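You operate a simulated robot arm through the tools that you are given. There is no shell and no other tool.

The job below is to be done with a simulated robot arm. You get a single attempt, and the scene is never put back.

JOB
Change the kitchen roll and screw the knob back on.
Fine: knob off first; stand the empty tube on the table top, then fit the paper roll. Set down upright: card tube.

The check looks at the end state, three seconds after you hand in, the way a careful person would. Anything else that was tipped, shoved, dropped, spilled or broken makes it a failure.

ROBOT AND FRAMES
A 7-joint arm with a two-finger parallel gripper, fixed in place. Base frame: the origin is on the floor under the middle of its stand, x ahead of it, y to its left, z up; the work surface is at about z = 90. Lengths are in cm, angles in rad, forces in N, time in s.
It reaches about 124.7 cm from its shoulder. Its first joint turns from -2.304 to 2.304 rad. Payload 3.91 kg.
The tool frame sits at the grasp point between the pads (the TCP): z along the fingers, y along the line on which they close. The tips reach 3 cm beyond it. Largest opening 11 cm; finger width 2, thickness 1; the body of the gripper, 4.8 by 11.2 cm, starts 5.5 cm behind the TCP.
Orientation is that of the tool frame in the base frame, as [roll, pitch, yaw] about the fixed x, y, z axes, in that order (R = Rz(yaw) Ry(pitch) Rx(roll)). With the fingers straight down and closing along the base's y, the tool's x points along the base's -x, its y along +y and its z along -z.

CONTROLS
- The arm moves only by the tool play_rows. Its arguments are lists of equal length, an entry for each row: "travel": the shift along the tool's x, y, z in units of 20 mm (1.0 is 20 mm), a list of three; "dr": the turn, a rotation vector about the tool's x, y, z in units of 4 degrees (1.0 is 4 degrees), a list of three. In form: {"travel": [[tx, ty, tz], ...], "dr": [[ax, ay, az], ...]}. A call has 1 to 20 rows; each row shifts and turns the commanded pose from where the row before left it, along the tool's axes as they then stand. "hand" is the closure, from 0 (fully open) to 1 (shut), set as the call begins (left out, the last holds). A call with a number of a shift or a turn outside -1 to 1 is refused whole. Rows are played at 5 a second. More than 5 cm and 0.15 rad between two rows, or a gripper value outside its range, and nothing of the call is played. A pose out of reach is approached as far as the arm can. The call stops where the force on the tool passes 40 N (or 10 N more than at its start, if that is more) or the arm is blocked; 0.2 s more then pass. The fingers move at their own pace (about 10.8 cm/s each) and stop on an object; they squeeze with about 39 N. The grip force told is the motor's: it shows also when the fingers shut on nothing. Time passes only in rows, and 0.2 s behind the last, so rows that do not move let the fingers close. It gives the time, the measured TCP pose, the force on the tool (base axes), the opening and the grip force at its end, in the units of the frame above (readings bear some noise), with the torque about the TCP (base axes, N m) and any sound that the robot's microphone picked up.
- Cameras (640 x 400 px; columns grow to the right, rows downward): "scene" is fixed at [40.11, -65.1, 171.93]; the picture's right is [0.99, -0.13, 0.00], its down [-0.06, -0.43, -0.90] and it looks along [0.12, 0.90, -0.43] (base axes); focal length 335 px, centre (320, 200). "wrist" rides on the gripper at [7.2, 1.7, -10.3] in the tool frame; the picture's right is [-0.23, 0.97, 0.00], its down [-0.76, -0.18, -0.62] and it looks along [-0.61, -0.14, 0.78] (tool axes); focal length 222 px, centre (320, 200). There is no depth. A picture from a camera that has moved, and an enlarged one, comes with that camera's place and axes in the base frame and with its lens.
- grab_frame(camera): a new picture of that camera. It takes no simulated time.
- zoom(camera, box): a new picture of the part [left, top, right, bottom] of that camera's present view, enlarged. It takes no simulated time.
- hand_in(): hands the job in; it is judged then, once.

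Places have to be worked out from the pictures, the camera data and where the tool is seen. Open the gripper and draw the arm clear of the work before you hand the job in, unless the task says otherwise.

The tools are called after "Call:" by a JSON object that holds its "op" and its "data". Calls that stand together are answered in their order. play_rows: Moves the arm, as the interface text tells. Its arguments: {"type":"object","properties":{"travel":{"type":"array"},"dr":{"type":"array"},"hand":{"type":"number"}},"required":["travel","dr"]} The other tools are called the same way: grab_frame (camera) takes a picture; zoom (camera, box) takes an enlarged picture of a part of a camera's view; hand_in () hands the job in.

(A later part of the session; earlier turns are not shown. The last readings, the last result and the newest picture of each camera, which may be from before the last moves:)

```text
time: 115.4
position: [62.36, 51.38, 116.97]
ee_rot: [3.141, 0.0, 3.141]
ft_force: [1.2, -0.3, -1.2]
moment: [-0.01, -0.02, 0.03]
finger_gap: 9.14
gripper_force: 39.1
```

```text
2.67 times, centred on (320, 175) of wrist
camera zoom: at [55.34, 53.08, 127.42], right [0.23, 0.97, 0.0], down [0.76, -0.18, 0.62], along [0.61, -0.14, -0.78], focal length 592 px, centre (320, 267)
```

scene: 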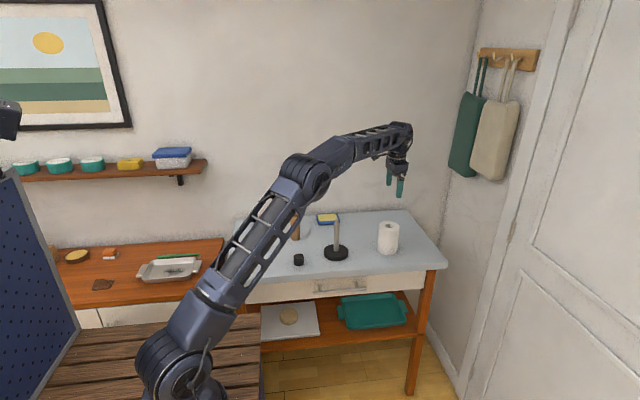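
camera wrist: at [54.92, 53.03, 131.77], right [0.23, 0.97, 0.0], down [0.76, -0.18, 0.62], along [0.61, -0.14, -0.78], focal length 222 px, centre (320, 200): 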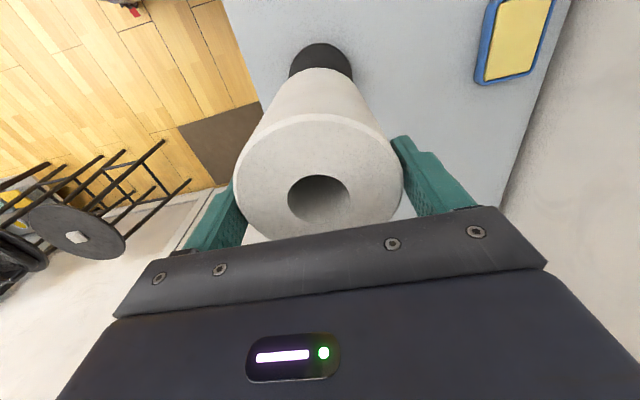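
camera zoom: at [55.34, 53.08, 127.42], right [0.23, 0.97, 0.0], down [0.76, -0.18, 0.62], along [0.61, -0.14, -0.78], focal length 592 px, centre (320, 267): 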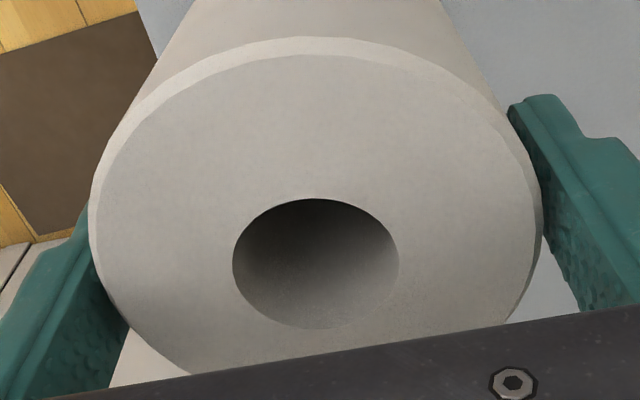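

No force so far; the stud is entering the hole. I continue down 3 cm slowly, past the spindle shoulder.

Call:
{"op": "play_rows", "data": {"travel": [[0, 0, 0.1], [0, 0, 0.15], [0, 0, 0.15], [0, 0, 0.15], [0, 0, 0.15], [0, 0, 0.15], [0, 0, 0.15], [0, 0, 0.15], [0, 0, 0.15], [0, 0, 0.15], [0, 0, 0.1], [0, 0, 0]], "dr": [[0, 0, 0], [0, 0, 0], [0, 0, 0], [0, 0, 0], [0, 0, 0], [0, 0, 0], [0, 0, 0], [0, 0, 0], [0, 0, 0], [0, 0, 0], [0, 0, 0], [0, 0, 0]]}}

Call:
{"op": "zoom", "data": {"camera": "scene", "box": [310, 180, 370, 265]}}

Call:
{"op": "zoom", "data": {"camera": "wrist", "box": [220, 100, 420, 250]}}

```text
time: 118.0
position: [62.52, 51.36, 113.87]
ee_rot: [3.14, 0.001, -3.141]
ft_force: [0.4, -0.3, -1.4]
moment: [0.02, -0.01, -0.02]
finger_gap: 9.14
gripper_force: 39.4
```

```text
4.71 times, centred on (340, 222) of scene
camera zoom: at [40.11, -65.1, 171.93], right [0.99, -0.13, 0.0], down [-0.06, -0.43, -0.9], along [0.12, 0.9, -0.43], focal length 1578 px, centre (226, 94)
```

zoom: 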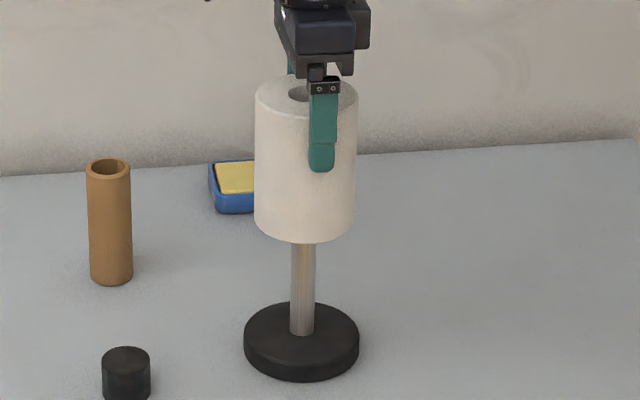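

```text
2.67 times, centred on (320, 175) of wrist
camera zoom: at [55.33, 53.09, 124.4], right [0.23, 0.97, 0.0], down [0.76, -0.18, 0.62], along [0.61, -0.14, -0.78], focal length 592 px, centre (320, 267)
```

zoom: 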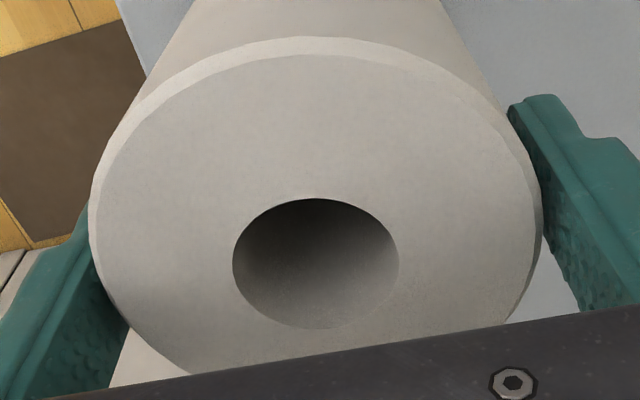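

The roll is past the spindle shoulder with no contact force. I continue down to TCP z≈103.3, then will approach the seat gently.

Call:
{"op": "play_rows", "data": {"travel": [[0, 0, 0.2], [0, 0, 0.3], [0, 0, 0.35], [0, 0, 0.35], [0, 0, 0.35], [0, 0, 0.35], [0, 0, 0.35], [0, 0, 0.35], [0, 0, 0.35], [0, 0, 0.35], [0, 0, 0.35], [0, 0, 0.35], [0, 0, 0.35], [0, 0, 0.35], [0, 0, 0.3], [0, 0, 0.2], [0, 0, 0]], "dr": [[0, 0, 0], [0, 0, 0], [0, 0, 0], [0, 0, 0], [0, 0, 0], [0, 0, 0], [0, 0, 0], [0, 0, 0], [0, 0, 0], [0, 0, 0], [0, 0, 0], [0, 0, 0], [0, 0, 0], [0, 0, 0], [0, 0, 0], [0, 0, 0], [0, 0, 0]]}}

Call:
{"op": "zoom", "data": {"camera": "scene", "box": [310, 180, 370, 265]}}

Call:
{"op": "zoom", "data": {"camera": "wrist", "box": [220, 100, 420, 250]}}

```text
time: 121.6
position: [62.5, 51.35, 103.56]
ee_rot: [-3.141, 0.0, -3.141]
ft_force: [0.4, 0.0, -1.4]
moment: [-0.01, 0.01, -0.02]
finger_gap: 9.15
gripper_force: 39.1
```

```text
4.71 times, centred on (340, 222) of scene
camera zoom: at [40.11, -65.1, 171.93], right [0.99, -0.13, 0.0], down [-0.06, -0.43, -0.9], along [0.12, 0.9, -0.43], focal length 1578 px, centre (226, 94)
```

zoom: 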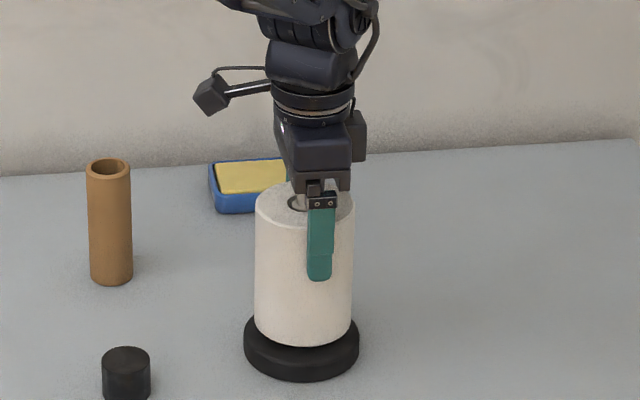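

```text
2.67 times, centred on (320, 175) of wrist
camera zoom: at [55.43, 53.12, 114.01], right [0.23, 0.97, 0.0], down [0.76, -0.18, 0.62], along [0.61, -0.14, -0.78], focal length 592 px, centre (320, 267)
```

zoom: 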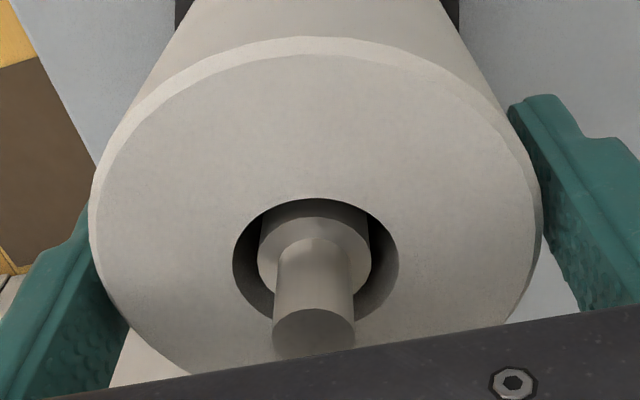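

The spindle is well centred in the hole and the roll is about 1 cm above its seat. I lower in 1 mm steps.

Call:
{"op": "play_rows", "data": {"travel": [[0, 0, 0.08], [0, 0, 0.08], [0, 0, 0.08], [0, 0, 0.05], [0, 0, 0.05], [0, 0, 0]], "dr": [[0, 0, 0], [0, 0, 0], [0, 0, 0], [0, 0, 0], [0, 0, 0], [0, 0, 0]]}}

```text
time: 123.0
position: [62.53, 51.38, 102.87]
ee_rot: [-3.141, 0.001, 3.14]
ft_force: [0.1, 0.1, -0.4]
moment: [-0.02, 0.01, 0.04]
finger_gap: 9.17
gripper_force: 38.7
```

Call:
{"op": "play_rows", "data": {"travel": [[0, 0, 0.04], [0, 0, 0.04], [0, 0, 0.03], [0, 0, 0]], "dr": [[0, 0, 0], [0, 0, 0], [0, 0, 0], [0, 0, 0]]}}

Call:
{"op": "zoom", "data": {"camera": "scene", "box": [315, 205, 360, 265]}}

```text
time: 124.0
position: [62.56, 51.36, 102.7]
ee_rot: [-3.14, 0.0, 3.142]
ft_force: [-1.8, -1.7, 2.3]
moment: [-0.32, 0.09, -0.07]
finger_gap: 9.12
gripper_force: 39.1
```

```text
6.67 times, centred on (338, 235) of scene
camera zoom: at [40.11, -65.1, 171.93], right [0.99, -0.13, 0.0], down [-0.06, -0.43, -0.9], along [0.12, 0.9, -0.43], focal length 2236 px, centre (203, -33)
```

zoom: 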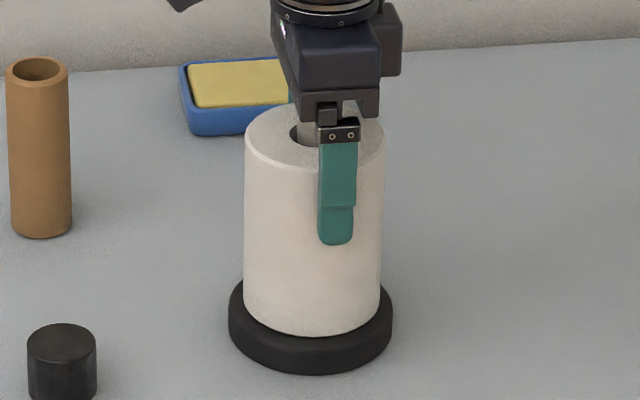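

First contact with the seat (about +2 N, change of ~3.5 N). The roll sits on the base, so I release it.

Call:
{"op": "play_rows", "data": {"travel": [[0, 0, 0], [0, 0, 0], [0, 0, 0], [0, 0, 0], [0, 0, 0], [0, 0, 0]], "dr": [[0, 0, 0], [0, 0, 0], [0, 0, 0], [0, 0, 0], [0, 0, 0], [0, 0, 0]], "hand": 0}}

Call:
{"op": "zoom", "data": {"camera": "scene", "box": [315, 205, 360, 265]}}

Call:
{"op": "grab_frame", "data": {"camera": "wrist"}}

```text
time: 125.4
position: [62.55, 51.38, 102.74]
ee_rot: [3.141, 0.0, 3.142]
ft_force: [-0.1, 0.4, 0.4]
moment: [0.03, 0.0, -0.02]
finger_gap: 10.98
gripper_force: 0.0
```

```text
6.67 times, centred on (338, 235) of scene
camera zoom: at [40.11, -65.1, 171.93], right [0.99, -0.13, 0.0], down [-0.06, -0.43, -0.9], along [0.12, 0.9, -0.43], focal length 2236 px, centre (203, -33)
```

zoom: 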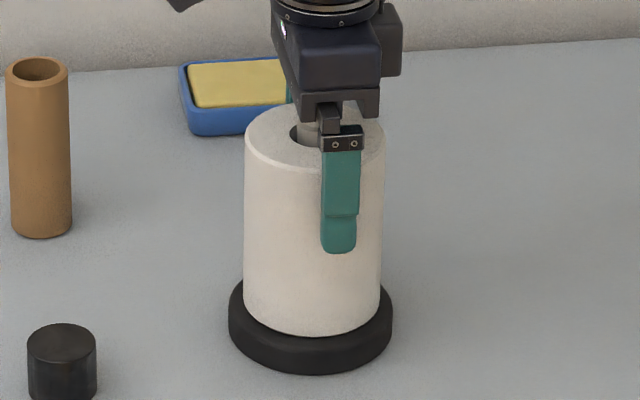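

```text
taken
camera wrist: at [55.42, 53.1, 113.09], right [0.23, 0.97, 0.0], down [0.76, -0.18, 0.62], along [0.61, -0.14, -0.78], focal length 222 px, centre (320, 200)
```

wrist: 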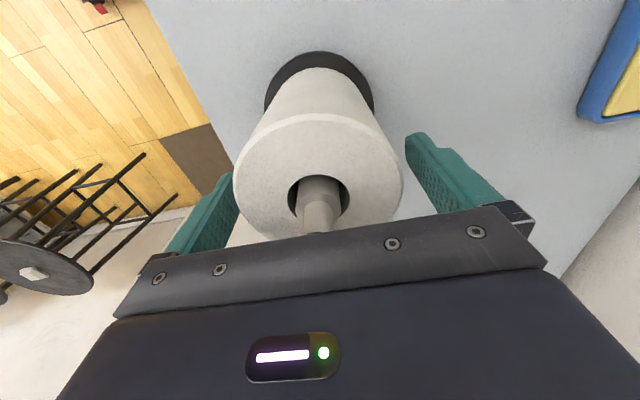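

The roll is seated and the fingers are clear. I rise straight up to z≈117 and look at the stud position for the knob alignment.

Call:
{"op": "play_rows", "data": {"travel": [[0, 0, -0.2], [0, 0, -0.4], [0, 0, -0.6], [0, 0, -0.8], [0, 0, -1], [0, 0, -1], [0, 0, -1], [0, 0, -1], [0, 0, -1], [0, 0, -0.15], [0, 0, 0]], "dr": [[0, 0, 0], [0, 0, 0], [0, 0, 0], [0, 0, 0], [0, 0, 0], [0, 0, 0], [0, 0, 0], [0, 0, 0], [0, 0, 0], [0, 0, 0], [0, 0, 0]]}}

Call:
{"op": "zoom", "data": {"camera": "wrist", "box": [260, 20, 380, 150]}}

Call:
{"op": "zoom", "data": {"camera": "scene", "box": [315, 205, 360, 265]}}

Call:
{"op": "zoom", "data": {"camera": "scene", "box": [270, 180, 410, 275]}}

```text
time: 127.8
position: [62.62, 51.4, 116.87]
ee_rot: [-3.14, 0.0, 3.141]
ft_force: [0.6, 0.6, -0.7]
moment: [0.0, 0.0, -0.01]
finger_gap: 11.0
gripper_force: 0.1
```

```text
3.08 times, centred on (320, 85) of wrist
camera zoom: at [55.5, 53.1, 127.34], right [0.23, 0.97, 0.0], down [0.76, -0.18, 0.62], along [0.61, -0.14, -0.78], focal length 684 px, centre (320, 554)
```

zoom: 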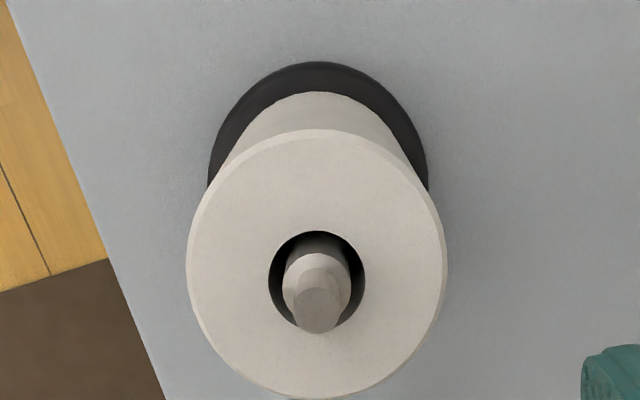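

```text
6.67 times, centred on (338, 235) of scene
camera zoom: at [40.11, -65.1, 171.93], right [0.99, -0.13, 0.0], down [-0.06, -0.43, -0.9], along [0.12, 0.9, -0.43], focal length 2236 px, centre (203, -33)
```

zoom: 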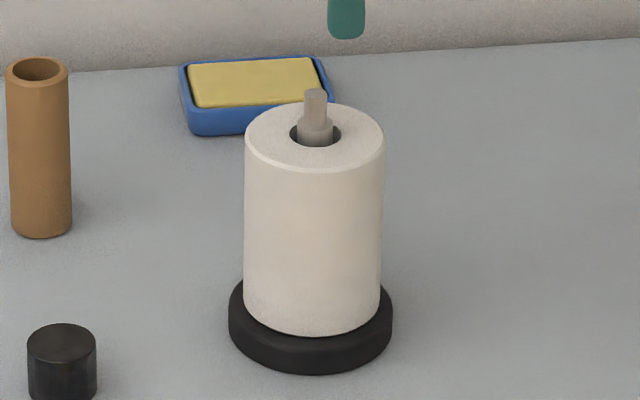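

```text
4.21 times, centred on (340, 228) of scene
camera zoom: at [40.11, -65.1, 171.93], right [0.99, -0.13, 0.0], down [-0.06, -0.43, -0.9], along [0.12, 0.9, -0.43], focal length 1412 px, centre (236, 84)
```

zoom: 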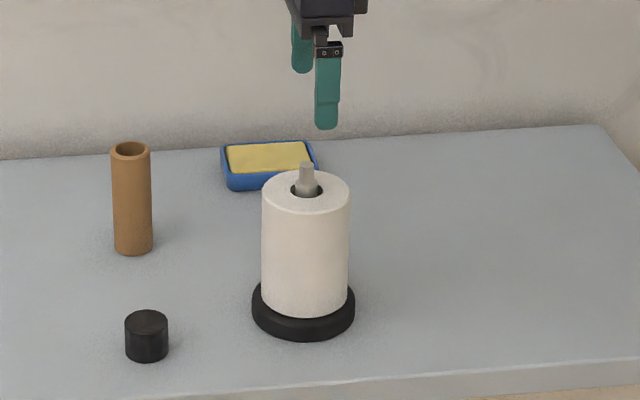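

The roll sits well, and the stud is at about (62.2, 51.4). I move over to the knob near (46.25, 47.05) and look before descending.

Call:
{"op": "play_rows", "data": {"travel": [[0.81, -0.21, 0], [0.81, -0.21, 0], [0.82, -0.22, 0], [0.82, -0.22, 0], [0.82, -0.22, 0], [0.82, -0.22, 0], [0.82, -0.22, 0], [0.82, -0.22, 0], [0.81, -0.22, 0], [0.8, -0.22, 0], [0, 0, 0]], "dr": [[0, 0, 0], [0, 0, 0], [0, 0, 0], [0, 0, 0], [0, 0, 0], [0, 0, 0], [0, 0, 0], [0, 0, 0], [0, 0, 0], [0, 0, 0], [0, 0, 0]]}}

Call:
{"op": "play_rows", "data": {"travel": [[0, 0, 0.6], [0, 0, 0.8], [0, 0, 0.8], [0, 0, 0.8], [0, 0, 0.8], [0, 0, 0.8], [0, 0, 0.8], [0, 0, 0.8], [0, 0, 0.8], [0, 0, 0.5], [0, 0, 0]], "dr": [[0, 0, 0], [0, 0, 0], [0, 0, 0], [0, 0, 0], [0, 0, 0], [0, 0, 0], [0, 0, 0], [0, 0, 0], [0, 0, 0], [0, 0, 0], [0, 0, 0]]}}

Call:
{"op": "grab_frame", "data": {"camera": "wrist"}}

Call:
{"op": "zoom", "data": {"camera": "wrist", "box": [260, 60, 380, 190]}}

```text
time: 130.2
position: [46.34, 47.04, 116.89]
ee_rot: [3.139, 0.0, -3.141]
ft_force: [-0.6, -0.5, 0.1]
moment: [-0.03, 0.01, 0.0]
finger_gap: 11.0
gripper_force: 0.0
```

```text
time: 132.6
position: [46.16, 46.94, 101.92]
ee_rot: [-3.141, 0.001, -3.141]
ft_force: [0.1, -0.1, -0.7]
moment: [0.01, 0.02, -0.02]
finger_gap: 11.01
gripper_force: 0.1
```

```text
taken
camera wrist: at [39.04, 48.67, 112.38], right [0.23, 0.97, 0.0], down [0.76, -0.18, 0.62], along [0.61, -0.14, -0.78], focal length 222 px, centre (320, 200)
```

wrist: 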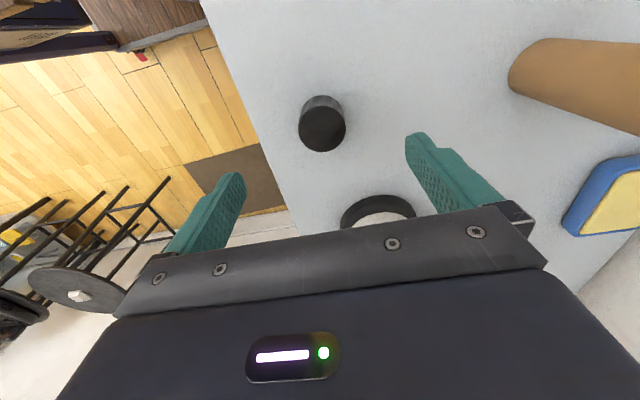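

```text
3.08 times, centred on (320, 125) of wrist
camera zoom: at [39.04, 48.67, 112.38], right [0.23, 0.97, 0.0], down [0.76, -0.18, 0.62], along [0.61, -0.14, -0.78], focal length 684 px, centre (320, 431)
```

zoom: 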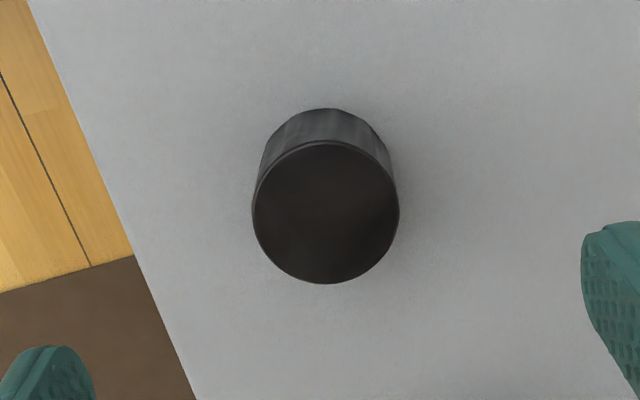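

The knob is at about (46.16, 47.13), essentially under the TCP. I trim y by +0.12 cm and descend to TCP z≈93.3 around it.

Call:
{"op": "play_rows", "data": {"travel": [[0, 0.06, 0.4], [0, 0, 0.6], [0, 0, 0.6], [0, 0, 0.6], [0, 0, 0.6], [0, 0, 0.5], [0, 0, 0.4], [0, 0, 0.3], [0, 0, 0.2], [0, 0, 0.1], [0, 0, 0]], "dr": [[0, 0, 0], [0, 0, 0], [0, 0, 0], [0, 0, 0], [0, 0, 0], [0, 0, 0], [0, 0, 0], [0, 0, 0], [0, 0, 0], [0, 0, 0], [0, 0, 0]]}}

Call:
{"op": "grab_frame", "data": {"camera": "wrist"}}

Call:
{"op": "zoom", "data": {"camera": "scene", "box": [280, 220, 330, 280]}}

```text
time: 135.0
position: [46.17, 47.15, 93.32]
ee_rot: [3.141, 0.0, 3.141]
ft_force: [-0.3, -0.8, -0.4]
moment: [-0.01, 0.04, 0.0]
finger_gap: 10.99
gripper_force: 0.1
```

```text
taken
camera wrist: at [39.08, 48.83, 103.78], right [0.23, 0.97, 0.0], down [0.76, -0.18, 0.62], along [0.61, -0.14, -0.78], focal length 222 px, centre (320, 200)
```

wrist: 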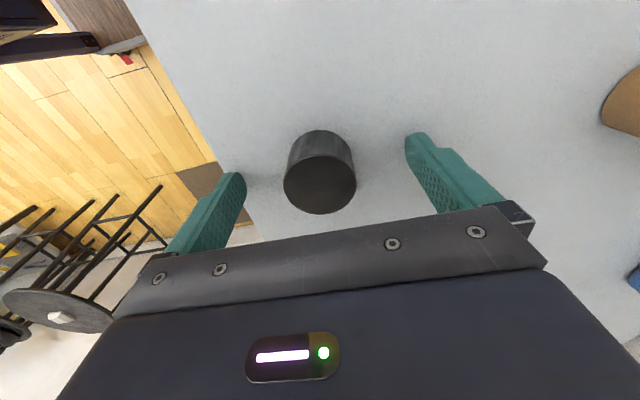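

```text
6.67 times, centred on (305, 250) of scene
camera zoom: at [40.11, -65.1, 171.93], right [0.99, -0.13, 0.0], down [-0.06, -0.43, -0.9], along [0.12, 0.9, -0.43], focal length 2236 px, centre (420, -133)
```

zoom: 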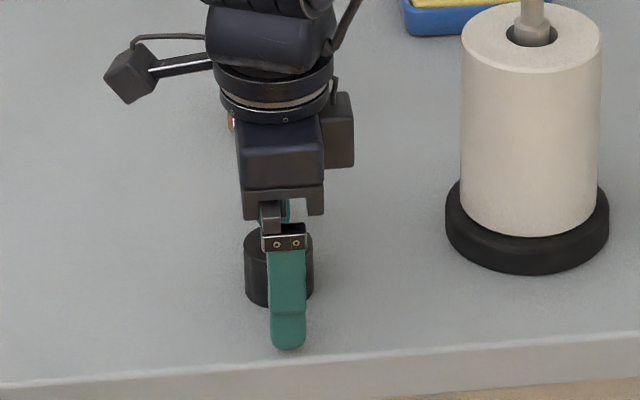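

The knob is centred between the fingers. I close on it, then lift a little to confirm the grip.

Call:
{"op": "play_rows", "data": {"travel": [[0, 0, 0], [0, 0, 0], [0, 0, 0], [0, 0, 0], [0, 0, 0], [0, 0, 0]], "dr": [[0, 0, 0], [0, 0, 0], [0, 0, 0], [0, 0, 0], [0, 0, 0], [0, 0, 0]], "hand": 1}}

Call:
{"op": "play_rows", "data": {"travel": [[0, 0, -0.2], [0, 0, -0.4], [0, 0, -0.4], [0, 0, 0]], "dr": [[0, 0, 0], [0, 0, 0], [0, 0, 0], [0, 0, 0]]}}

Call:
{"op": "zoom", "data": {"camera": "scene", "box": [280, 220, 330, 280]}}

Call:
{"op": "grab_frame", "data": {"camera": "wrist"}}

```text
time: 136.4
position: [46.14, 47.16, 93.47]
ee_rot: [3.141, 0.0, 3.141]
ft_force: [-0.4, 0.0, 1.7]
moment: [-0.03, 0.01, -0.02]
finger_gap: 3.88
gripper_force: 38.8
```

```text
time: 137.4
position: [46.13, 47.15, 95.33]
ee_rot: [3.14, 0.0, 3.142]
ft_force: [0.6, -0.8, -0.1]
moment: [0.03, 0.0, 0.0]
finger_gap: 3.88
gripper_force: 39.3
```

```text
6.67 times, centred on (305, 250) of scene
camera zoom: at [40.11, -65.1, 171.93], right [0.99, -0.13, 0.0], down [-0.06, -0.43, -0.9], along [0.12, 0.9, -0.43], focal length 2236 px, centre (420, -133)
```

zoom: 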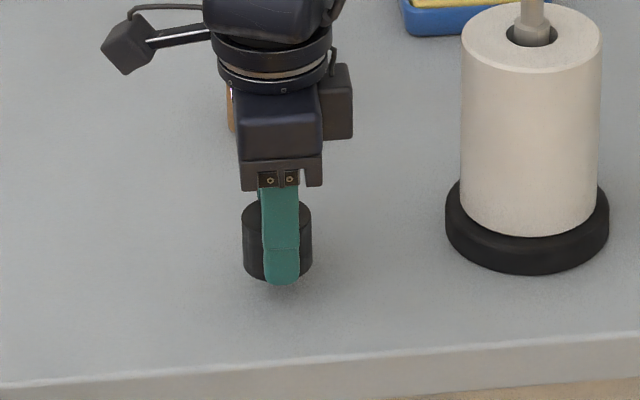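

```text
taken
camera wrist: at [39.04, 48.86, 105.73], right [0.23, 0.97, 0.0], down [0.76, -0.18, 0.62], along [0.61, -0.14, -0.78], focal length 222 px, centre (320, 200)
```

wrist: 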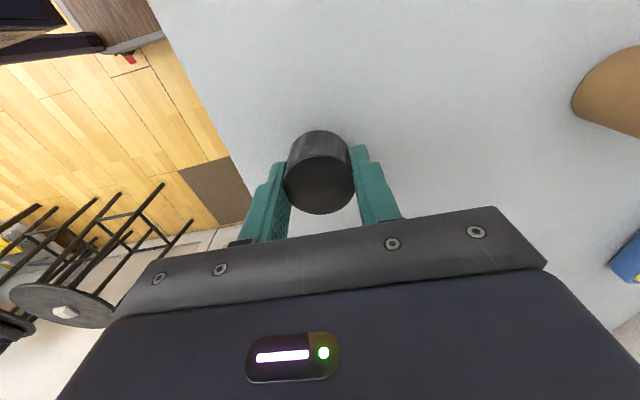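

The knob is held and centred on the TCP. I lift it to z≈118 and carry it above the stud at (62.2, 51.37).

Call:
{"op": "play_rows", "data": {"travel": [[0, 0, -0.6], [0, 0, -0.9], [0, 0, -0.9], [0, 0, -0.9], [0, 0, -0.9], [0, 0, -0.9], [0, 0, -0.9], [0, 0, -0.9], [0, 0, -0.9], [0, 0, -0.9], [0, 0, -0.9], [0, 0, -0.9], [0, 0, -0.8], [0, 0, 0]], "dr": [[0, 0, 0], [0, 0, 0], [0, 0, 0], [0, 0, 0], [0, 0, 0], [0, 0, 0], [0, 0, 0], [0, 0, 0], [0, 0, 0], [0, 0, 0], [0, 0, 0], [0, 0, 0], [0, 0, 0], [0, 0, 0]]}}

Call:
{"op": "play_rows", "data": {"travel": [[-0.8, 0.21, 0], [-0.8, 0.21, 0], [-0.8, 0.21, 0], [-0.8, 0.21, 0], [-0.8, 0.21, 0], [-0.8, 0.21, 0], [-0.8, 0.21, 0], [-0.8, 0.21, 0], [-0.8, 0.21, 0], [-0.82, 0.22, 0], [0, 0, 0]], "dr": [[0, 0, 0], [0, 0, 0], [0, 0, 0], [0, 0, 0], [0, 0, 0], [0, 0, 0], [0, 0, 0], [0, 0, 0], [0, 0, 0], [0, 0, 0], [0, 0, 0]]}}

Call:
{"op": "zoom", "data": {"camera": "scene", "box": [310, 170, 365, 240]}}

Call:
{"op": "zoom", "data": {"camera": "wrist", "box": [250, 60, 390, 240]}}

```text
time: 140.4
position: [46.11, 46.99, 117.91]
ee_rot: [-3.14, 0.002, 3.141]
ft_force: [-0.2, -0.3, 0.1]
moment: [0.01, 0.01, 0.03]
finger_gap: 3.88
gripper_force: 38.8
```

```text
time: 142.8
position: [62.33, 51.37, 118.01]
ee_rot: [3.142, 0.0, 3.141]
ft_force: [-0.2, -0.5, -1.0]
moment: [0.01, -0.05, 0.02]
finger_gap: 3.88
gripper_force: 38.4
```

```text
5.71 times, centred on (338, 205) of scene
camera zoom: at [40.11, -65.1, 171.93], right [0.99, -0.13, 0.0], down [-0.06, -0.43, -0.9], along [0.12, 0.9, -0.43], focal length 1916 px, centre (220, 171)
```

zoom: 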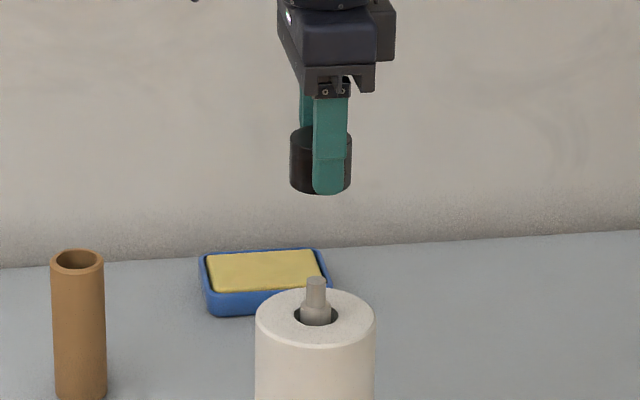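

```text
2.22 times, centred on (320, 150) of wrist
camera zoom: at [55.18, 53.11, 128.43], right [0.23, 0.97, 0.0], down [0.76, -0.18, 0.62], along [0.61, -0.14, -0.78], focal length 494 px, centre (320, 311)
```

zoom: 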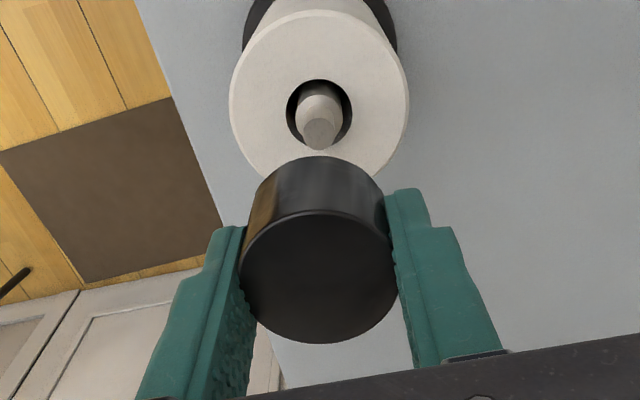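

The knob is about 0.1 cm too far in +x relative to the stud, and y matches. I correct that and turn the gripper counter-clockwise 132° in the air to have a full clockwise stroke available.

Call:
{"op": "play_rows", "data": {"travel": [[0.06, 0.01, 0], [0, 0, 0], [0, 0, 0], [0, 0, 0], [0, 0, 0], [0, 0, 0], [0, 0, 0], [0, 0, 0], [0, 0, 0], [0, 0, 0], [0, 0, 0], [0, 0, 0], [0, 0, 0], [0, 0, 0], [0, 0, 0], [0, 0, 0], [0, 0, 0]], "dr": [[0, 0, -0.5], [0, 0, -1], [0, 0, -1], [0, 0, -1], [0, 0, -1], [0, 0, -1], [0, 0, -1], [0, 0, -1], [0, 0, -1], [0, 0, -1], [0, 0, -1], [0, 0, -1], [0, 0, -1], [0, 0, -1], [0, 0, -1], [0, 0, -1], [0, 0, -1]]}}

Call:
{"op": "play_rows", "data": {"travel": [[0, 0, 0], [0, 0, 0], [0, 0, 0], [0, 0, 0], [0, 0, 0], [0, 0, 0], [0, 0, 0], [0, 0, 0], [0, 0, 0], [0, 0, 0], [0, 0, 0], [0, 0, 0], [0, 0, 0], [0, 0, 0], [0, 0, 0], [0, 0, 0], [0, 0, 0], [0, 0, 0]], "dr": [[0, 0, -1], [0, 0, -1], [0, 0, -1], [0, 0, -1], [0, 0, -1], [0, 0, -1], [0, 0, -1], [0, 0, -1], [0, 0, -1], [0, 0, -1], [0, 0, -1], [0, 0, -1], [0, 0, -1], [0, 0, -1], [0, 0, -1], [0, 0, -1], [0, 0, -0.5], [0, 0, 0]]}}

Call:
{"op": "zoom", "data": {"camera": "scene", "box": [310, 170, 365, 240]}}

Call:
{"op": "zoom", "data": {"camera": "wrist", "box": [250, 60, 390, 240]}}

```text
time: 146.4
position: [62.08, 51.35, 117.99]
ee_rot: [3.14, -0.002, -1.989]
ft_force: [-0.7, -0.1, -0.4]
moment: [0.03, -0.01, 0.02]
finger_gap: 3.92
gripper_force: 38.9
```

```text
time: 150.2
position: [62.14, 51.35, 117.9]
ee_rot: [-3.141, -0.001, -0.839]
ft_force: [0.2, -0.6, -0.1]
moment: [-0.03, 0.05, -0.04]
finger_gap: 3.89
gripper_force: 38.8
```

```text
5.71 times, centred on (338, 205) of scene
camera zoom: at [40.11, -65.1, 171.93], right [0.99, -0.13, 0.0], down [-0.06, -0.43, -0.9], along [0.12, 0.9, -0.43], focal length 1916 px, centre (220, 171)
```

zoom: 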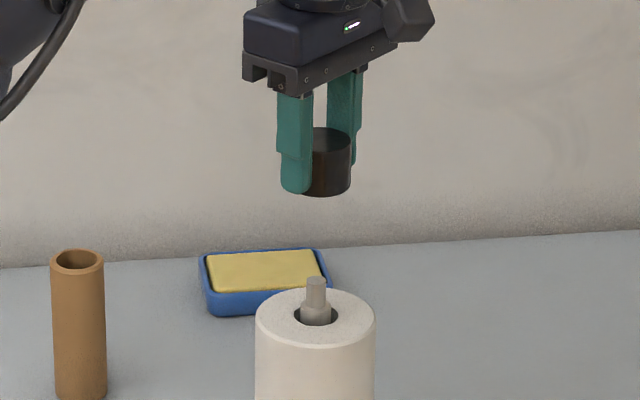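

```text
2.22 times, centred on (320, 150) of wrist
camera zoom: at [65.82, 44.84, 128.33], right [-0.88, -0.48, 0.0], down [-0.38, 0.68, 0.62], along [-0.3, 0.55, -0.78], focal length 494 px, centre (320, 311)
```

zoom: 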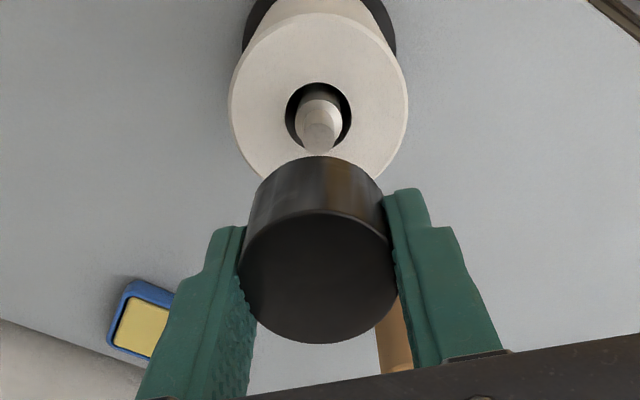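

Both views put the knob within about 0.1 cm of the stud axis. I trim slightly and lower to just above the stud tip.

Call:
{"op": "play_rows", "data": {"travel": [[-0.032, -0.002, 0.4], [0, 0, 0.5], [0, 0, 0.5], [0, 0, 0.5], [0, 0, 0.5], [0, 0, 0.4], [0, 0, 0.3], [0, 0, 0.1], [0, 0, 0]], "dr": [[0, 0, 0], [0, 0, 0], [0, 0, 0], [0, 0, 0], [0, 0, 0], [0, 0, 0], [0, 0, 0], [0, 0, 0], [0, 0, 0]]}}

Call:
{"op": "zoom", "data": {"camera": "scene", "box": [315, 185, 360, 240]}}

```text
time: 152.2
position: [62.03, 51.5, 111.54]
ee_rot: [-3.141, 0.001, -0.839]
ft_force: [0.0, 0.8, -0.2]
moment: [0.0, -0.01, -0.03]
finger_gap: 3.89
gripper_force: 39.6
```

```text
7.27 times, centred on (338, 212) of scene
camera zoom: at [40.11, -65.1, 171.93], right [0.99, -0.13, 0.0], down [-0.06, -0.43, -0.9], along [0.12, 0.9, -0.43], focal length 2439 px, centre (193, 109)
```

zoom: 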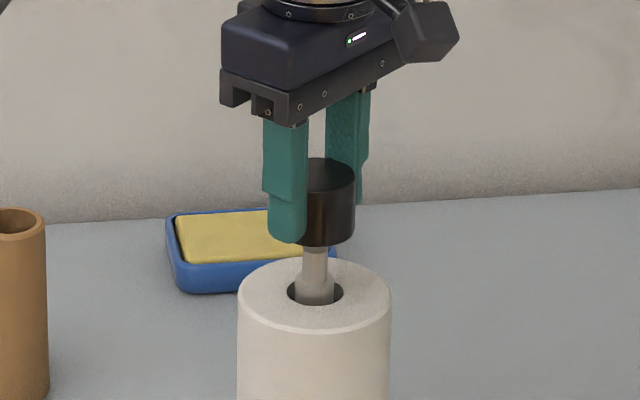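

The knob is aligned over the stud. I lower in 2 mm steps, watching for contact.

Call:
{"op": "play_rows", "data": {"travel": [[0, 0, 0.1], [0, 0, 0.1], [0, 0, 0.1], [0, 0, 0.1], [0, 0, 0.1], [0, 0, 0.1], [0, 0, 0.1], [0, 0, 0.1], [0, 0, 0]], "dr": [[0, 0, 0], [0, 0, 0], [0, 0, 0], [0, 0, 0], [0, 0, 0], [0, 0, 0], [0, 0, 0], [0, 0, 0], [0, 0, 0]]}}

Call:
{"op": "zoom", "data": {"camera": "scene", "box": [315, 185, 360, 240]}}

```text
time: 154.2
position: [62.04, 51.34, 109.86]
ee_rot: [-3.141, 0.002, -0.839]
ft_force: [-0.3, -0.3, -0.6]
moment: [0.01, 0.03, 0.01]
finger_gap: 3.87
gripper_force: 38.9
```

```text
7.27 times, centred on (338, 212) of scene
camera zoom: at [40.11, -65.1, 171.93], right [0.99, -0.13, 0.0], down [-0.06, -0.43, -0.9], along [0.12, 0.9, -0.43], focal length 2439 px, centre (193, 109)
```

zoom: 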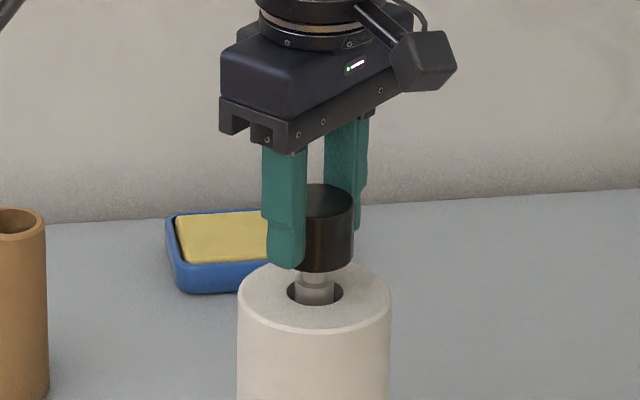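

The knob is over the stud with no contact. I continue in 1 mm steps down to find the thread start.

Call:
{"op": "play_rows", "data": {"travel": [[0, 0, 0.06], [0, 0, 0.06], [0, 0, 0.06], [0, 0, 0.06], [0, 0, 0.06], [0, 0, 0.05], [0, 0, 0]], "dr": [[0, 0, 0], [0, 0, 0], [0, 0, 0], [0, 0, 0], [0, 0, 0], [0, 0, 0], [0, 0, 0]]}}

```text
time: 155.8
position: [62.01, 51.35, 109.22]
ee_rot: [-3.141, 0.001, -0.837]
ft_force: [0.3, -0.3, -0.5]
moment: [-0.01, -0.01, 0.01]
finger_gap: 3.86
gripper_force: 39.5
```

Call:
{"op": "play_rows", "data": {"travel": [[0, 0, 0.04], [0, 0, 0.04], [0, 0, 0.04], [0, 0, 0.03], [0, 0, 0]], "dr": [[0, 0, 0], [0, 0, 0], [0, 0, 0], [0, 0, 0], [0, 0, 0]]}}

Call:
{"op": "zoom", "data": {"camera": "scene", "box": [315, 185, 360, 240]}}

```text
time: 157.0
position: [62.0, 51.35, 109.04]
ee_rot: [3.14, 0.001, -0.837]
ft_force: [-0.4, -0.2, 0.0]
moment: [-0.01, 0.02, 0.0]
finger_gap: 3.86
gripper_force: 38.8
```

```text
7.27 times, centred on (338, 212) of scene
camera zoom: at [40.11, -65.1, 171.93], right [0.99, -0.13, 0.0], down [-0.06, -0.43, -0.9], along [0.12, 0.9, -0.43], focal length 2439 px, centre (193, 109)
```

zoom: 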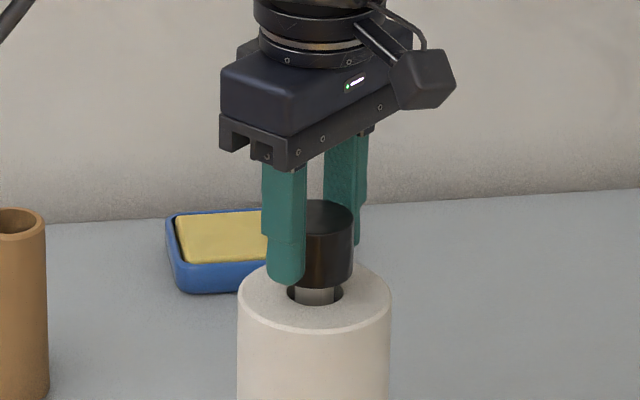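

Still no contact at z≈109. I keep stepping down 0.5 mm at a time.

Call:
{"op": "play_rows", "data": {"travel": [[0, 0, 0.025], [0, 0, 0.025], [0, 0, 0.025], [0, 0, 0.025], [0, 0, 0]], "dr": [[0, 0, 0], [0, 0, 0], [0, 0, 0], [0, 0, 0], [0, 0, 0]]}}

```text
time: 158.2
position: [62.11, 51.31, 108.82]
ee_rot: [3.141, -0.001, -0.837]
ft_force: [2.6, 3.5, 1.8]
moment: [0.03, 0.02, -0.03]
finger_gap: 3.88
gripper_force: 38.8
```

First contact at z≈108.8 with a slight side force toward +x/+y. I trim toward it and start turning clockwise 40° with a gentle descent.

Call:
{"op": "play_rows", "data": {"travel": [[-0.005, -0.035, 0.01], [0, 0, 0.003], [0, 0, 0.003], [0, 0, 0.003], [0, 0, 0.003], [0, 0, 0.003], [0, 0, 0.003], [0, 0, 0.003], [0, 0, 0.003], [0, 0, 0.003], [0, 0, 0.003]], "dr": [[0, 0, 0], [0, 0, 1], [0, 0, 1], [0, 0, 1], [0, 0, 1], [0, 0, 1], [0, 0, 1], [0, 0, 1], [0, 0, 1], [0, 0, 1], [0, 0, 1]]}}

Call:
{"op": "zoom", "data": {"camera": "scene", "box": [315, 185, 360, 240]}}

```text
time: 160.6
position: [62.11, 51.5, 108.66]
ee_rot: [-3.141, 0.002, -1.537]
ft_force: [6.5, 9.1, 18.1]
moment: [0.25, -0.09, 0.0]
finger_gap: 3.88
gripper_force: 39.5
```

```text
7.27 times, centred on (338, 212) of scene
camera zoom: at [40.11, -65.1, 171.93], right [0.99, -0.13, 0.0], down [-0.06, -0.43, -0.9], along [0.12, 0.9, -0.43], focal length 2439 px, centre (193, 109)
```

zoom: 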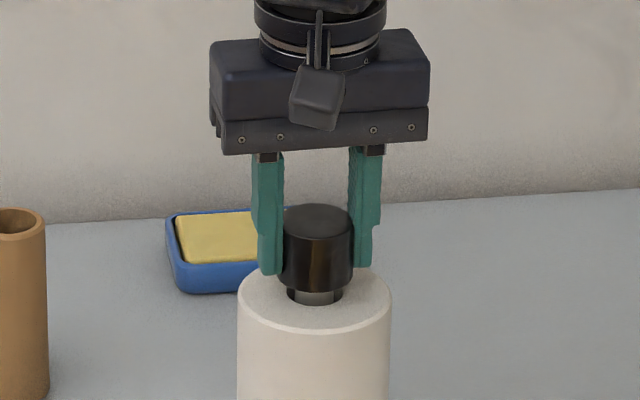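

The up-force is 18 N with side forces of 6–9 N. The knob is about 0.26 cm above its original seat, so the thread start is here. I relieve the side and vertical load a bit and read again before turning more.

Call:
{"op": "play_rows", "data": {"travel": [[-0.03, -0.025, -0.01], [-0.028, -0.025, -0.01], [0, 0, 0]], "dr": [[0, 0, 0], [0, 0, 0], [0, 0, 0]]}}

```text
time: 161.4
position: [62.25, 51.38, 108.5]
ee_rot: [3.14, 0.001, -1.536]
ft_force: [-3.8, -13.0, 19.6]
moment: [-0.48, 0.28, -0.03]
finger_gap: 3.89
gripper_force: 39.6
```

The side force overshot, so the best point is roughly in between. I move back (−0.035, −0.07) cm and raise a further 0.5 mm.

Call:
{"op": "play_rows", "data": {"travel": [[0.034, 0.02, -0.025], [0, 0, 0], [0, 0, 0]], "dr": [[0, 0, 0], [0, 0, 0], [0, 0, 0]]}}

```text
time: 162.2
position: [62.07, 51.49, 108.65]
ee_rot: [-3.141, 0.001, -1.537]
ft_force: [-1.9, -5.7, 8.1]
moment: [-0.12, 0.15, -0.02]
finger_gap: 3.88
gripper_force: 38.4
```

Loads are now modest at 8 N down-press. I turn clockwise 60° without commanding any descent; if the thread bites, the z force should drop.

Call:
{"op": "play_rows", "data": {"travel": [[0.012, 0.005, 0], [0, 0, 0], [0, 0, 0], [0, 0, 0], [0, 0, 0], [0, 0, 0], [0, 0, 0], [0, 0, 0], [0, 0, 0], [0, 0, 0], [0, 0, 0], [0, 0, 0], [0, 0, 0], [0, 0, 0], [0, 0, 0], [0, 0, 0]], "dr": [[0, 0, 0], [0, 0, 1], [0, 0, 1], [0, 0, 1], [0, 0, 1], [0, 0, 1], [0, 0, 1], [0, 0, 1], [0, 0, 1], [0, 0, 1], [0, 0, 1], [0, 0, 1], [0, 0, 1], [0, 0, 1], [0, 0, 1], [0, 0, 1]]}}

Call:
{"op": "zoom", "data": {"camera": "scene", "box": [315, 185, 360, 240]}}

```text
time: 165.6
position: [62.12, 51.5, 108.68]
ee_rot: [3.14, -0.001, -2.585]
ft_force: [-0.9, -4.5, -0.6]
moment: [0.03, 0.06, 0.0]
finger_gap: 3.88
gripper_force: 39.1
```

```text
7.27 times, centred on (338, 212) of scene
camera zoom: at [40.11, -65.1, 171.93], right [0.99, -0.13, 0.0], down [-0.06, -0.43, -0.9], along [0.12, 0.9, -0.43], focal length 2439 px, centre (193, 109)
```

zoom: 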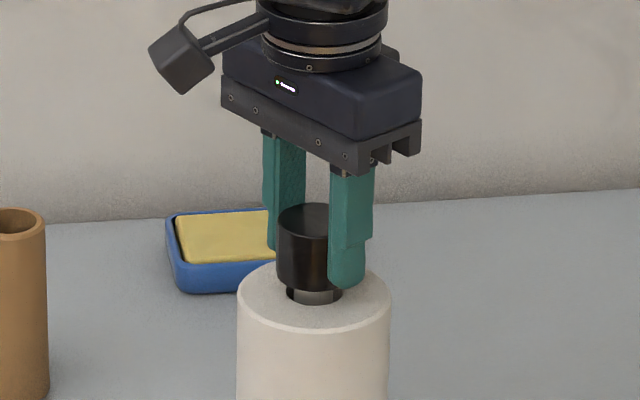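

The z force fell from +8 to about 0, so the thread has bitten and is drawing the knob down. I continue clockwise 76° with a small descent per row.

Call:
{"op": "play_rows", "data": {"travel": [[0.01, -0.015, 0.003], [0, 0, 0.002], [0, 0, 0.002], [0, 0, 0.002], [0, 0, 0.002], [0, 0, 0.002], [0, 0, 0.002], [0, 0, 0.002], [0, 0, 0.002], [0, 0, 0.002], [0, 0, 0.002], [0, 0, 0.002], [0, 0, 0.002], [0, 0, 0.002], [0, 0, 0.002], [0, 0, 0.002], [0, 0, 0.002], [0, 0, 0.002], [0, 0, 0.002], [0, 0, 0.002]], "dr": [[0, 0, 0], [0, 0, 1], [0, 0, 1], [0, 0, 1], [0, 0, 1], [0, 0, 1], [0, 0, 1], [0, 0, 1], [0, 0, 1], [0, 0, 1], [0, 0, 1], [0, 0, 1], [0, 0, 1], [0, 0, 1], [0, 0, 1], [0, 0, 1], [0, 0, 1], [0, 0, 1], [0, 0, 1], [0, 0, 1]]}}

Call:
{"op": "zoom", "data": {"camera": "scene", "box": [315, 185, 360, 240]}}

```text
time: 169.8
position: [62.1, 51.3, 108.71]
ee_rot: [-3.141, 0.001, 2.372]
ft_force: [-3.9, -3.3, -4.3]
moment: [-0.08, 0.26, 0.03]
finger_gap: 3.87
gripper_force: 38.9
```

```text
7.27 times, centred on (338, 212) of scene
camera zoom: at [40.11, -65.1, 171.93], right [0.99, -0.13, 0.0], down [-0.06, -0.43, -0.9], along [0.12, 0.9, -0.43], focal length 2439 px, centre (193, 109)
```

zoom: 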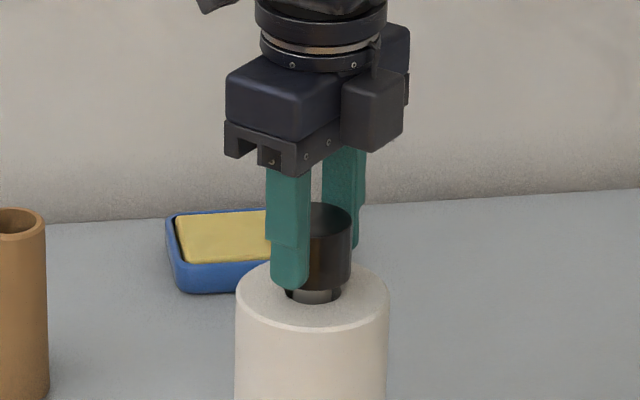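

The z force is −4 N, so the thread pulls down faster than I descend. I lower 0.5 mm, trim sideways, and turn a further 60° clockwise with a slightly larger descent.

Call:
{"op": "play_rows", "data": {"travel": [[0.004, -0.022, 0.02], [0, 0, 0.0025], [0, 0, 0.0025], [0, 0, 0.0025], [0, 0, 0.0025], [0, 0, 0.0025], [0, 0, 0.0025], [0, 0, 0.0025], [0, 0, 0.0025], [0, 0, 0.0025], [0, 0, 0.0025], [0, 0, 0.0025], [0, 0, 0.0025], [0, 0, 0.0025], [0, 0, 0.0025], [0, 0, 0.0025]], "dr": [[0, 0, 0], [0, 0, 1], [0, 0, 1], [0, 0, 1], [0, 0, 1], [0, 0, 1], [0, 0, 1], [0, 0, 1], [0, 0, 1], [0, 0, 1], [0, 0, 1], [0, 0, 1], [0, 0, 1], [0, 0, 1], [0, 0, 1], [0, 0, 1]]}}

Call:
{"op": "zoom", "data": {"camera": "scene", "box": [315, 185, 360, 240]}}

```text
time: 173.2
position: [62.06, 51.38, 108.47]
ee_rot: [3.141, 0.001, 1.325]
ft_force: [-9.4, 2.7, 2.7]
moment: [0.22, 0.51, 0.02]
finger_gap: 3.89
gripper_force: 39.3
```

```text
7.27 times, centred on (338, 212) of scene
camera zoom: at [40.11, -65.1, 171.93], right [0.99, -0.13, 0.0], down [-0.06, -0.43, -0.9], along [0.12, 0.9, -0.43], focal length 2439 px, centre (193, 109)
```

zoom: 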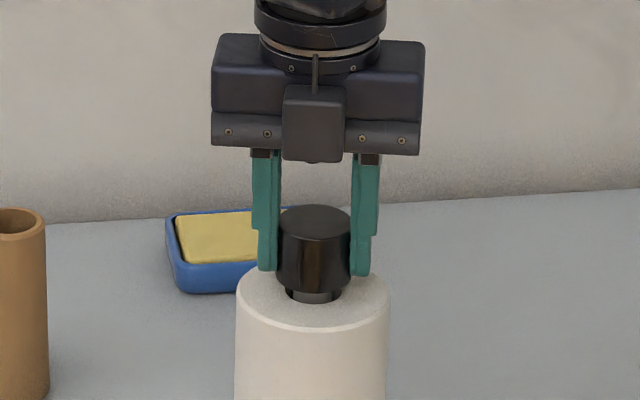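

The knob has come down nearly to its seat after 236°. I first relieve the −9 N side force, then release to regrip.

Call:
{"op": "play_rows", "data": {"travel": [[0, -0.02, 0], [0, -0.02, 0], [0, 0, 0]], "dr": [[0, 0, 0], [0, 0, 0], [0, 0, 0]]}}

Call:
{"op": "play_rows", "data": {"travel": [[0, 0, 0], [0, 0, 0], [0, 0, 0], [0, 0, 0], [0, 0, 0]], "dr": [[0, 0, 0], [0, 0, 0], [0, 0, 0], [0, 0, 0], [0, 0, 0]], "hand": 0}}

Call:
{"op": "zoom", "data": {"camera": "scene", "box": [315, 185, 360, 240]}}

Call:
{"op": "grab_frame", "data": {"camera": "wrist"}}

```text
time: 174.0
position: [62.08, 51.46, 108.53]
ee_rot: [3.14, -0.001, 1.327]
ft_force: [-5.5, 1.3, 2.8]
moment: [-0.05, 0.09, -0.03]
finger_gap: 3.86
gripper_force: 38.9
```

```text
time: 175.2
position: [62.04, 51.39, 108.52]
ee_rot: [3.141, 0.0, 1.327]
ft_force: [0.5, 0.2, 0.4]
moment: [0.01, -0.02, 0.02]
finger_gap: 10.99
gripper_force: 0.1
```

```text
7.27 times, centred on (338, 212) of scene
camera zoom: at [40.11, -65.1, 171.93], right [0.99, -0.13, 0.0], down [-0.06, -0.43, -0.9], along [0.12, 0.9, -0.43], focal length 2439 px, centre (193, 109)
```

zoom: 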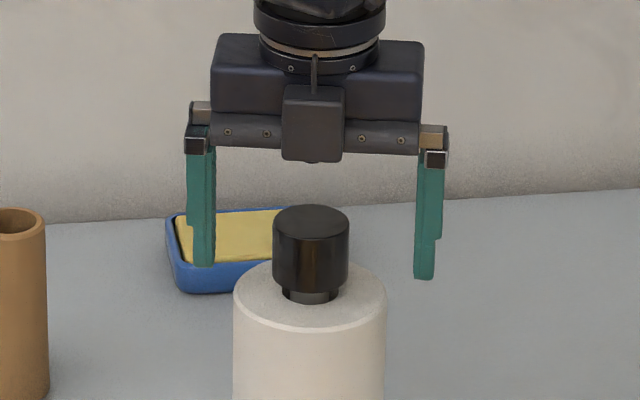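

```text
taken
camera wrist: at [65.59, 58.09, 118.94], right [0.89, -0.46, 0.0], down [-0.36, -0.7, 0.62], along [-0.28, -0.55, -0.78], focal length 222 px, centre (320, 200)
```

wrist: 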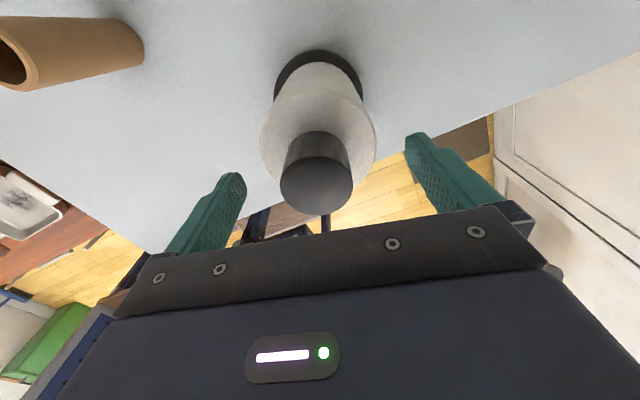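

The knob is engaged, and the stand has crept about 2 mm toward −x; I am off the knob axis by about 0.19 cm. I recentre, then rotate the open gripper back counter-clockwise for the final stroke.

Call:
{"op": "play_rows", "data": {"travel": [[0, -0.095, 0], [0, 0, 0], [0, 0, 0], [0, 0, 0], [0, 0, 0], [0, 0, 0], [0, 0, 0], [0, 0, 0], [0, 0, 0], [0, 0, 0], [0, 0, 0], [0, 0, 0], [0, 0, 0], [0, 0, 0], [0, 0, 0], [0, 0, 0], [0, 0, 0], [0, 0, 0], [0, 0, 0], [0, 0, 0]], "dr": [[0, 0, 0], [0, 0, -1], [0, 0, -1], [0, 0, -1], [0, 0, -1], [0, 0, -1], [0, 0, -1], [0, 0, -1], [0, 0, -1], [0, 0, -1], [0, 0, -1], [0, 0, -1], [0, 0, -1], [0, 0, -1], [0, 0, -1], [0, 0, -1], [0, 0, -1], [0, 0, -1], [0, 0, -1], [0, 0, -1]]}}

Call:
{"op": "play_rows", "data": {"travel": [[0, 0, 0], [0, 0, 0], [0, 0, 0], [0, 0, 0], [0, 0, 0], [0, 0, 0], [0, 0, 0], [0, 0, 0], [0, 0, 0], [0, 0, 0], [0, 0, 0], [0, 0, 0], [0, 0, 0], [0, 0, 0], [0, 0, 0], [0, 0, 0], [0, 0, 0], [0, 0, 0], [0, 0, 0], [0, 0, 0]], "dr": [[0, 0, -1], [0, 0, -1], [0, 0, -1], [0, 0, -1], [0, 0, -1], [0, 0, -1], [0, 0, -1], [0, 0, -1], [0, 0, -1], [0, 0, -1], [0, 0, -1], [0, 0, -1], [0, 0, -1], [0, 0, -1], [0, 0, -1], [0, 0, -1], [0, 0, -1], [0, 0, -1], [0, 0, -1], [0, 0, -1]]}}

Call:
{"op": "play_rows", "data": {"travel": [[0, 0, 0], [0, 0, 0], [0, 0, 0], [0, 0, 0], [0, 0, 0], [0, 0, 0], [0, 0, 0], [0, 0, 0], [0, 0, 0], [0, 0, 0], [0, 0, 0], [0, 0, 0], [0, 0, 0], [0, 0, 0], [0, 0, 0], [0, 0, 0], [0, 0, 0], [0, 0, 0], [0, 0, 0], [0, 0, 0]], "dr": [[0, 0, -1], [0, 0, -1], [0, 0, -1], [0, 0, -1], [0, 0, -1], [0, 0, -1], [0, 0, -1], [0, 0, -1], [0, 0, -1], [0, 0, -1], [0, 0, -1], [0, 0, -1], [0, 0, -1], [0, 0, -1], [0, 0, -1], [0, 0, -1], [0, 0, -1], [0, 0, -1], [0, 0, -1], [0, 0, 0]]}}

Call:
{"op": "grab_frame", "data": {"camera": "wrist"}}

Call:
{"op": "zoom", "data": {"camera": "scene", "box": [315, 185, 360, 240]}}

```text
time: 179.4
position: [61.81, 51.46, 108.55]
ee_rot: [-3.141, -0.001, 2.652]
ft_force: [-0.6, -0.4, 0.3]
moment: [-0.03, 0.02, 0.0]
finger_gap: 10.98
gripper_force: 0.1
```

```text
time: 183.6
position: [62.05, 51.36, 108.53]
ee_rot: [3.141, 0.001, -2.233]
ft_force: [0.2, 0.4, 1.3]
moment: [-0.01, 0.0, -0.01]
finger_gap: 11.0
gripper_force: 0.0
```

```text
time: 187.8
position: [61.86, 51.48, 108.57]
ee_rot: [3.141, 0.002, -0.905]
ft_force: [-0.8, -0.4, 0.7]
moment: [-0.02, 0.0, -0.01]
finger_gap: 11.01
gripper_force: 0.0
```

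```text
taken
camera wrist: at [65.13, 44.78, 118.99], right [-0.91, -0.42, 0.0], down [-0.33, 0.71, 0.62], along [-0.26, 0.57, -0.78], focal length 222 px, centre (320, 200)
```

wrist: 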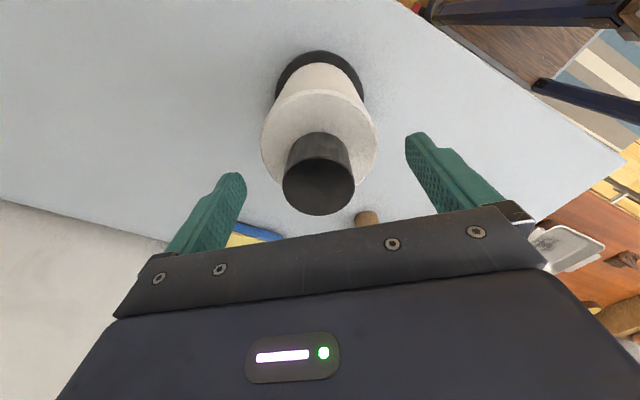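

```text
7.27 times, centred on (338, 212) of scene
camera zoom: at [40.11, -65.1, 171.93], right [0.99, -0.13, 0.0], down [-0.06, -0.43, -0.9], along [0.12, 0.9, -0.43], focal length 2439 px, centre (193, 109)
```

zoom: 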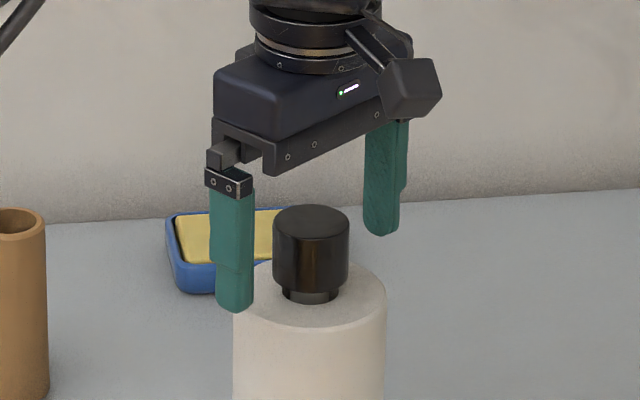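

The TCP is centred on the knob again (u≈319). I close for the final stroke and read the forces.

Call:
{"op": "play_rows", "data": {"travel": [[0, 0, 0], [0, 0, 0], [0, 0, 0], [0, 0, 0], [0, 0, 0], [0, 0, 0]], "dr": [[0, 0, 0], [0, 0, 0], [0, 0, 0], [0, 0, 0], [0, 0, 0], [0, 0, 0]], "hand": 1}}

```text
time: 189.2
position: [62.07, 51.5, 108.58]
ee_rot: [3.141, 0.0, -0.907]
ft_force: [7.3, 5.1, 0.9]
moment: [0.24, -0.54, 0.01]
finger_gap: 4.11
gripper_force: 39.2
```

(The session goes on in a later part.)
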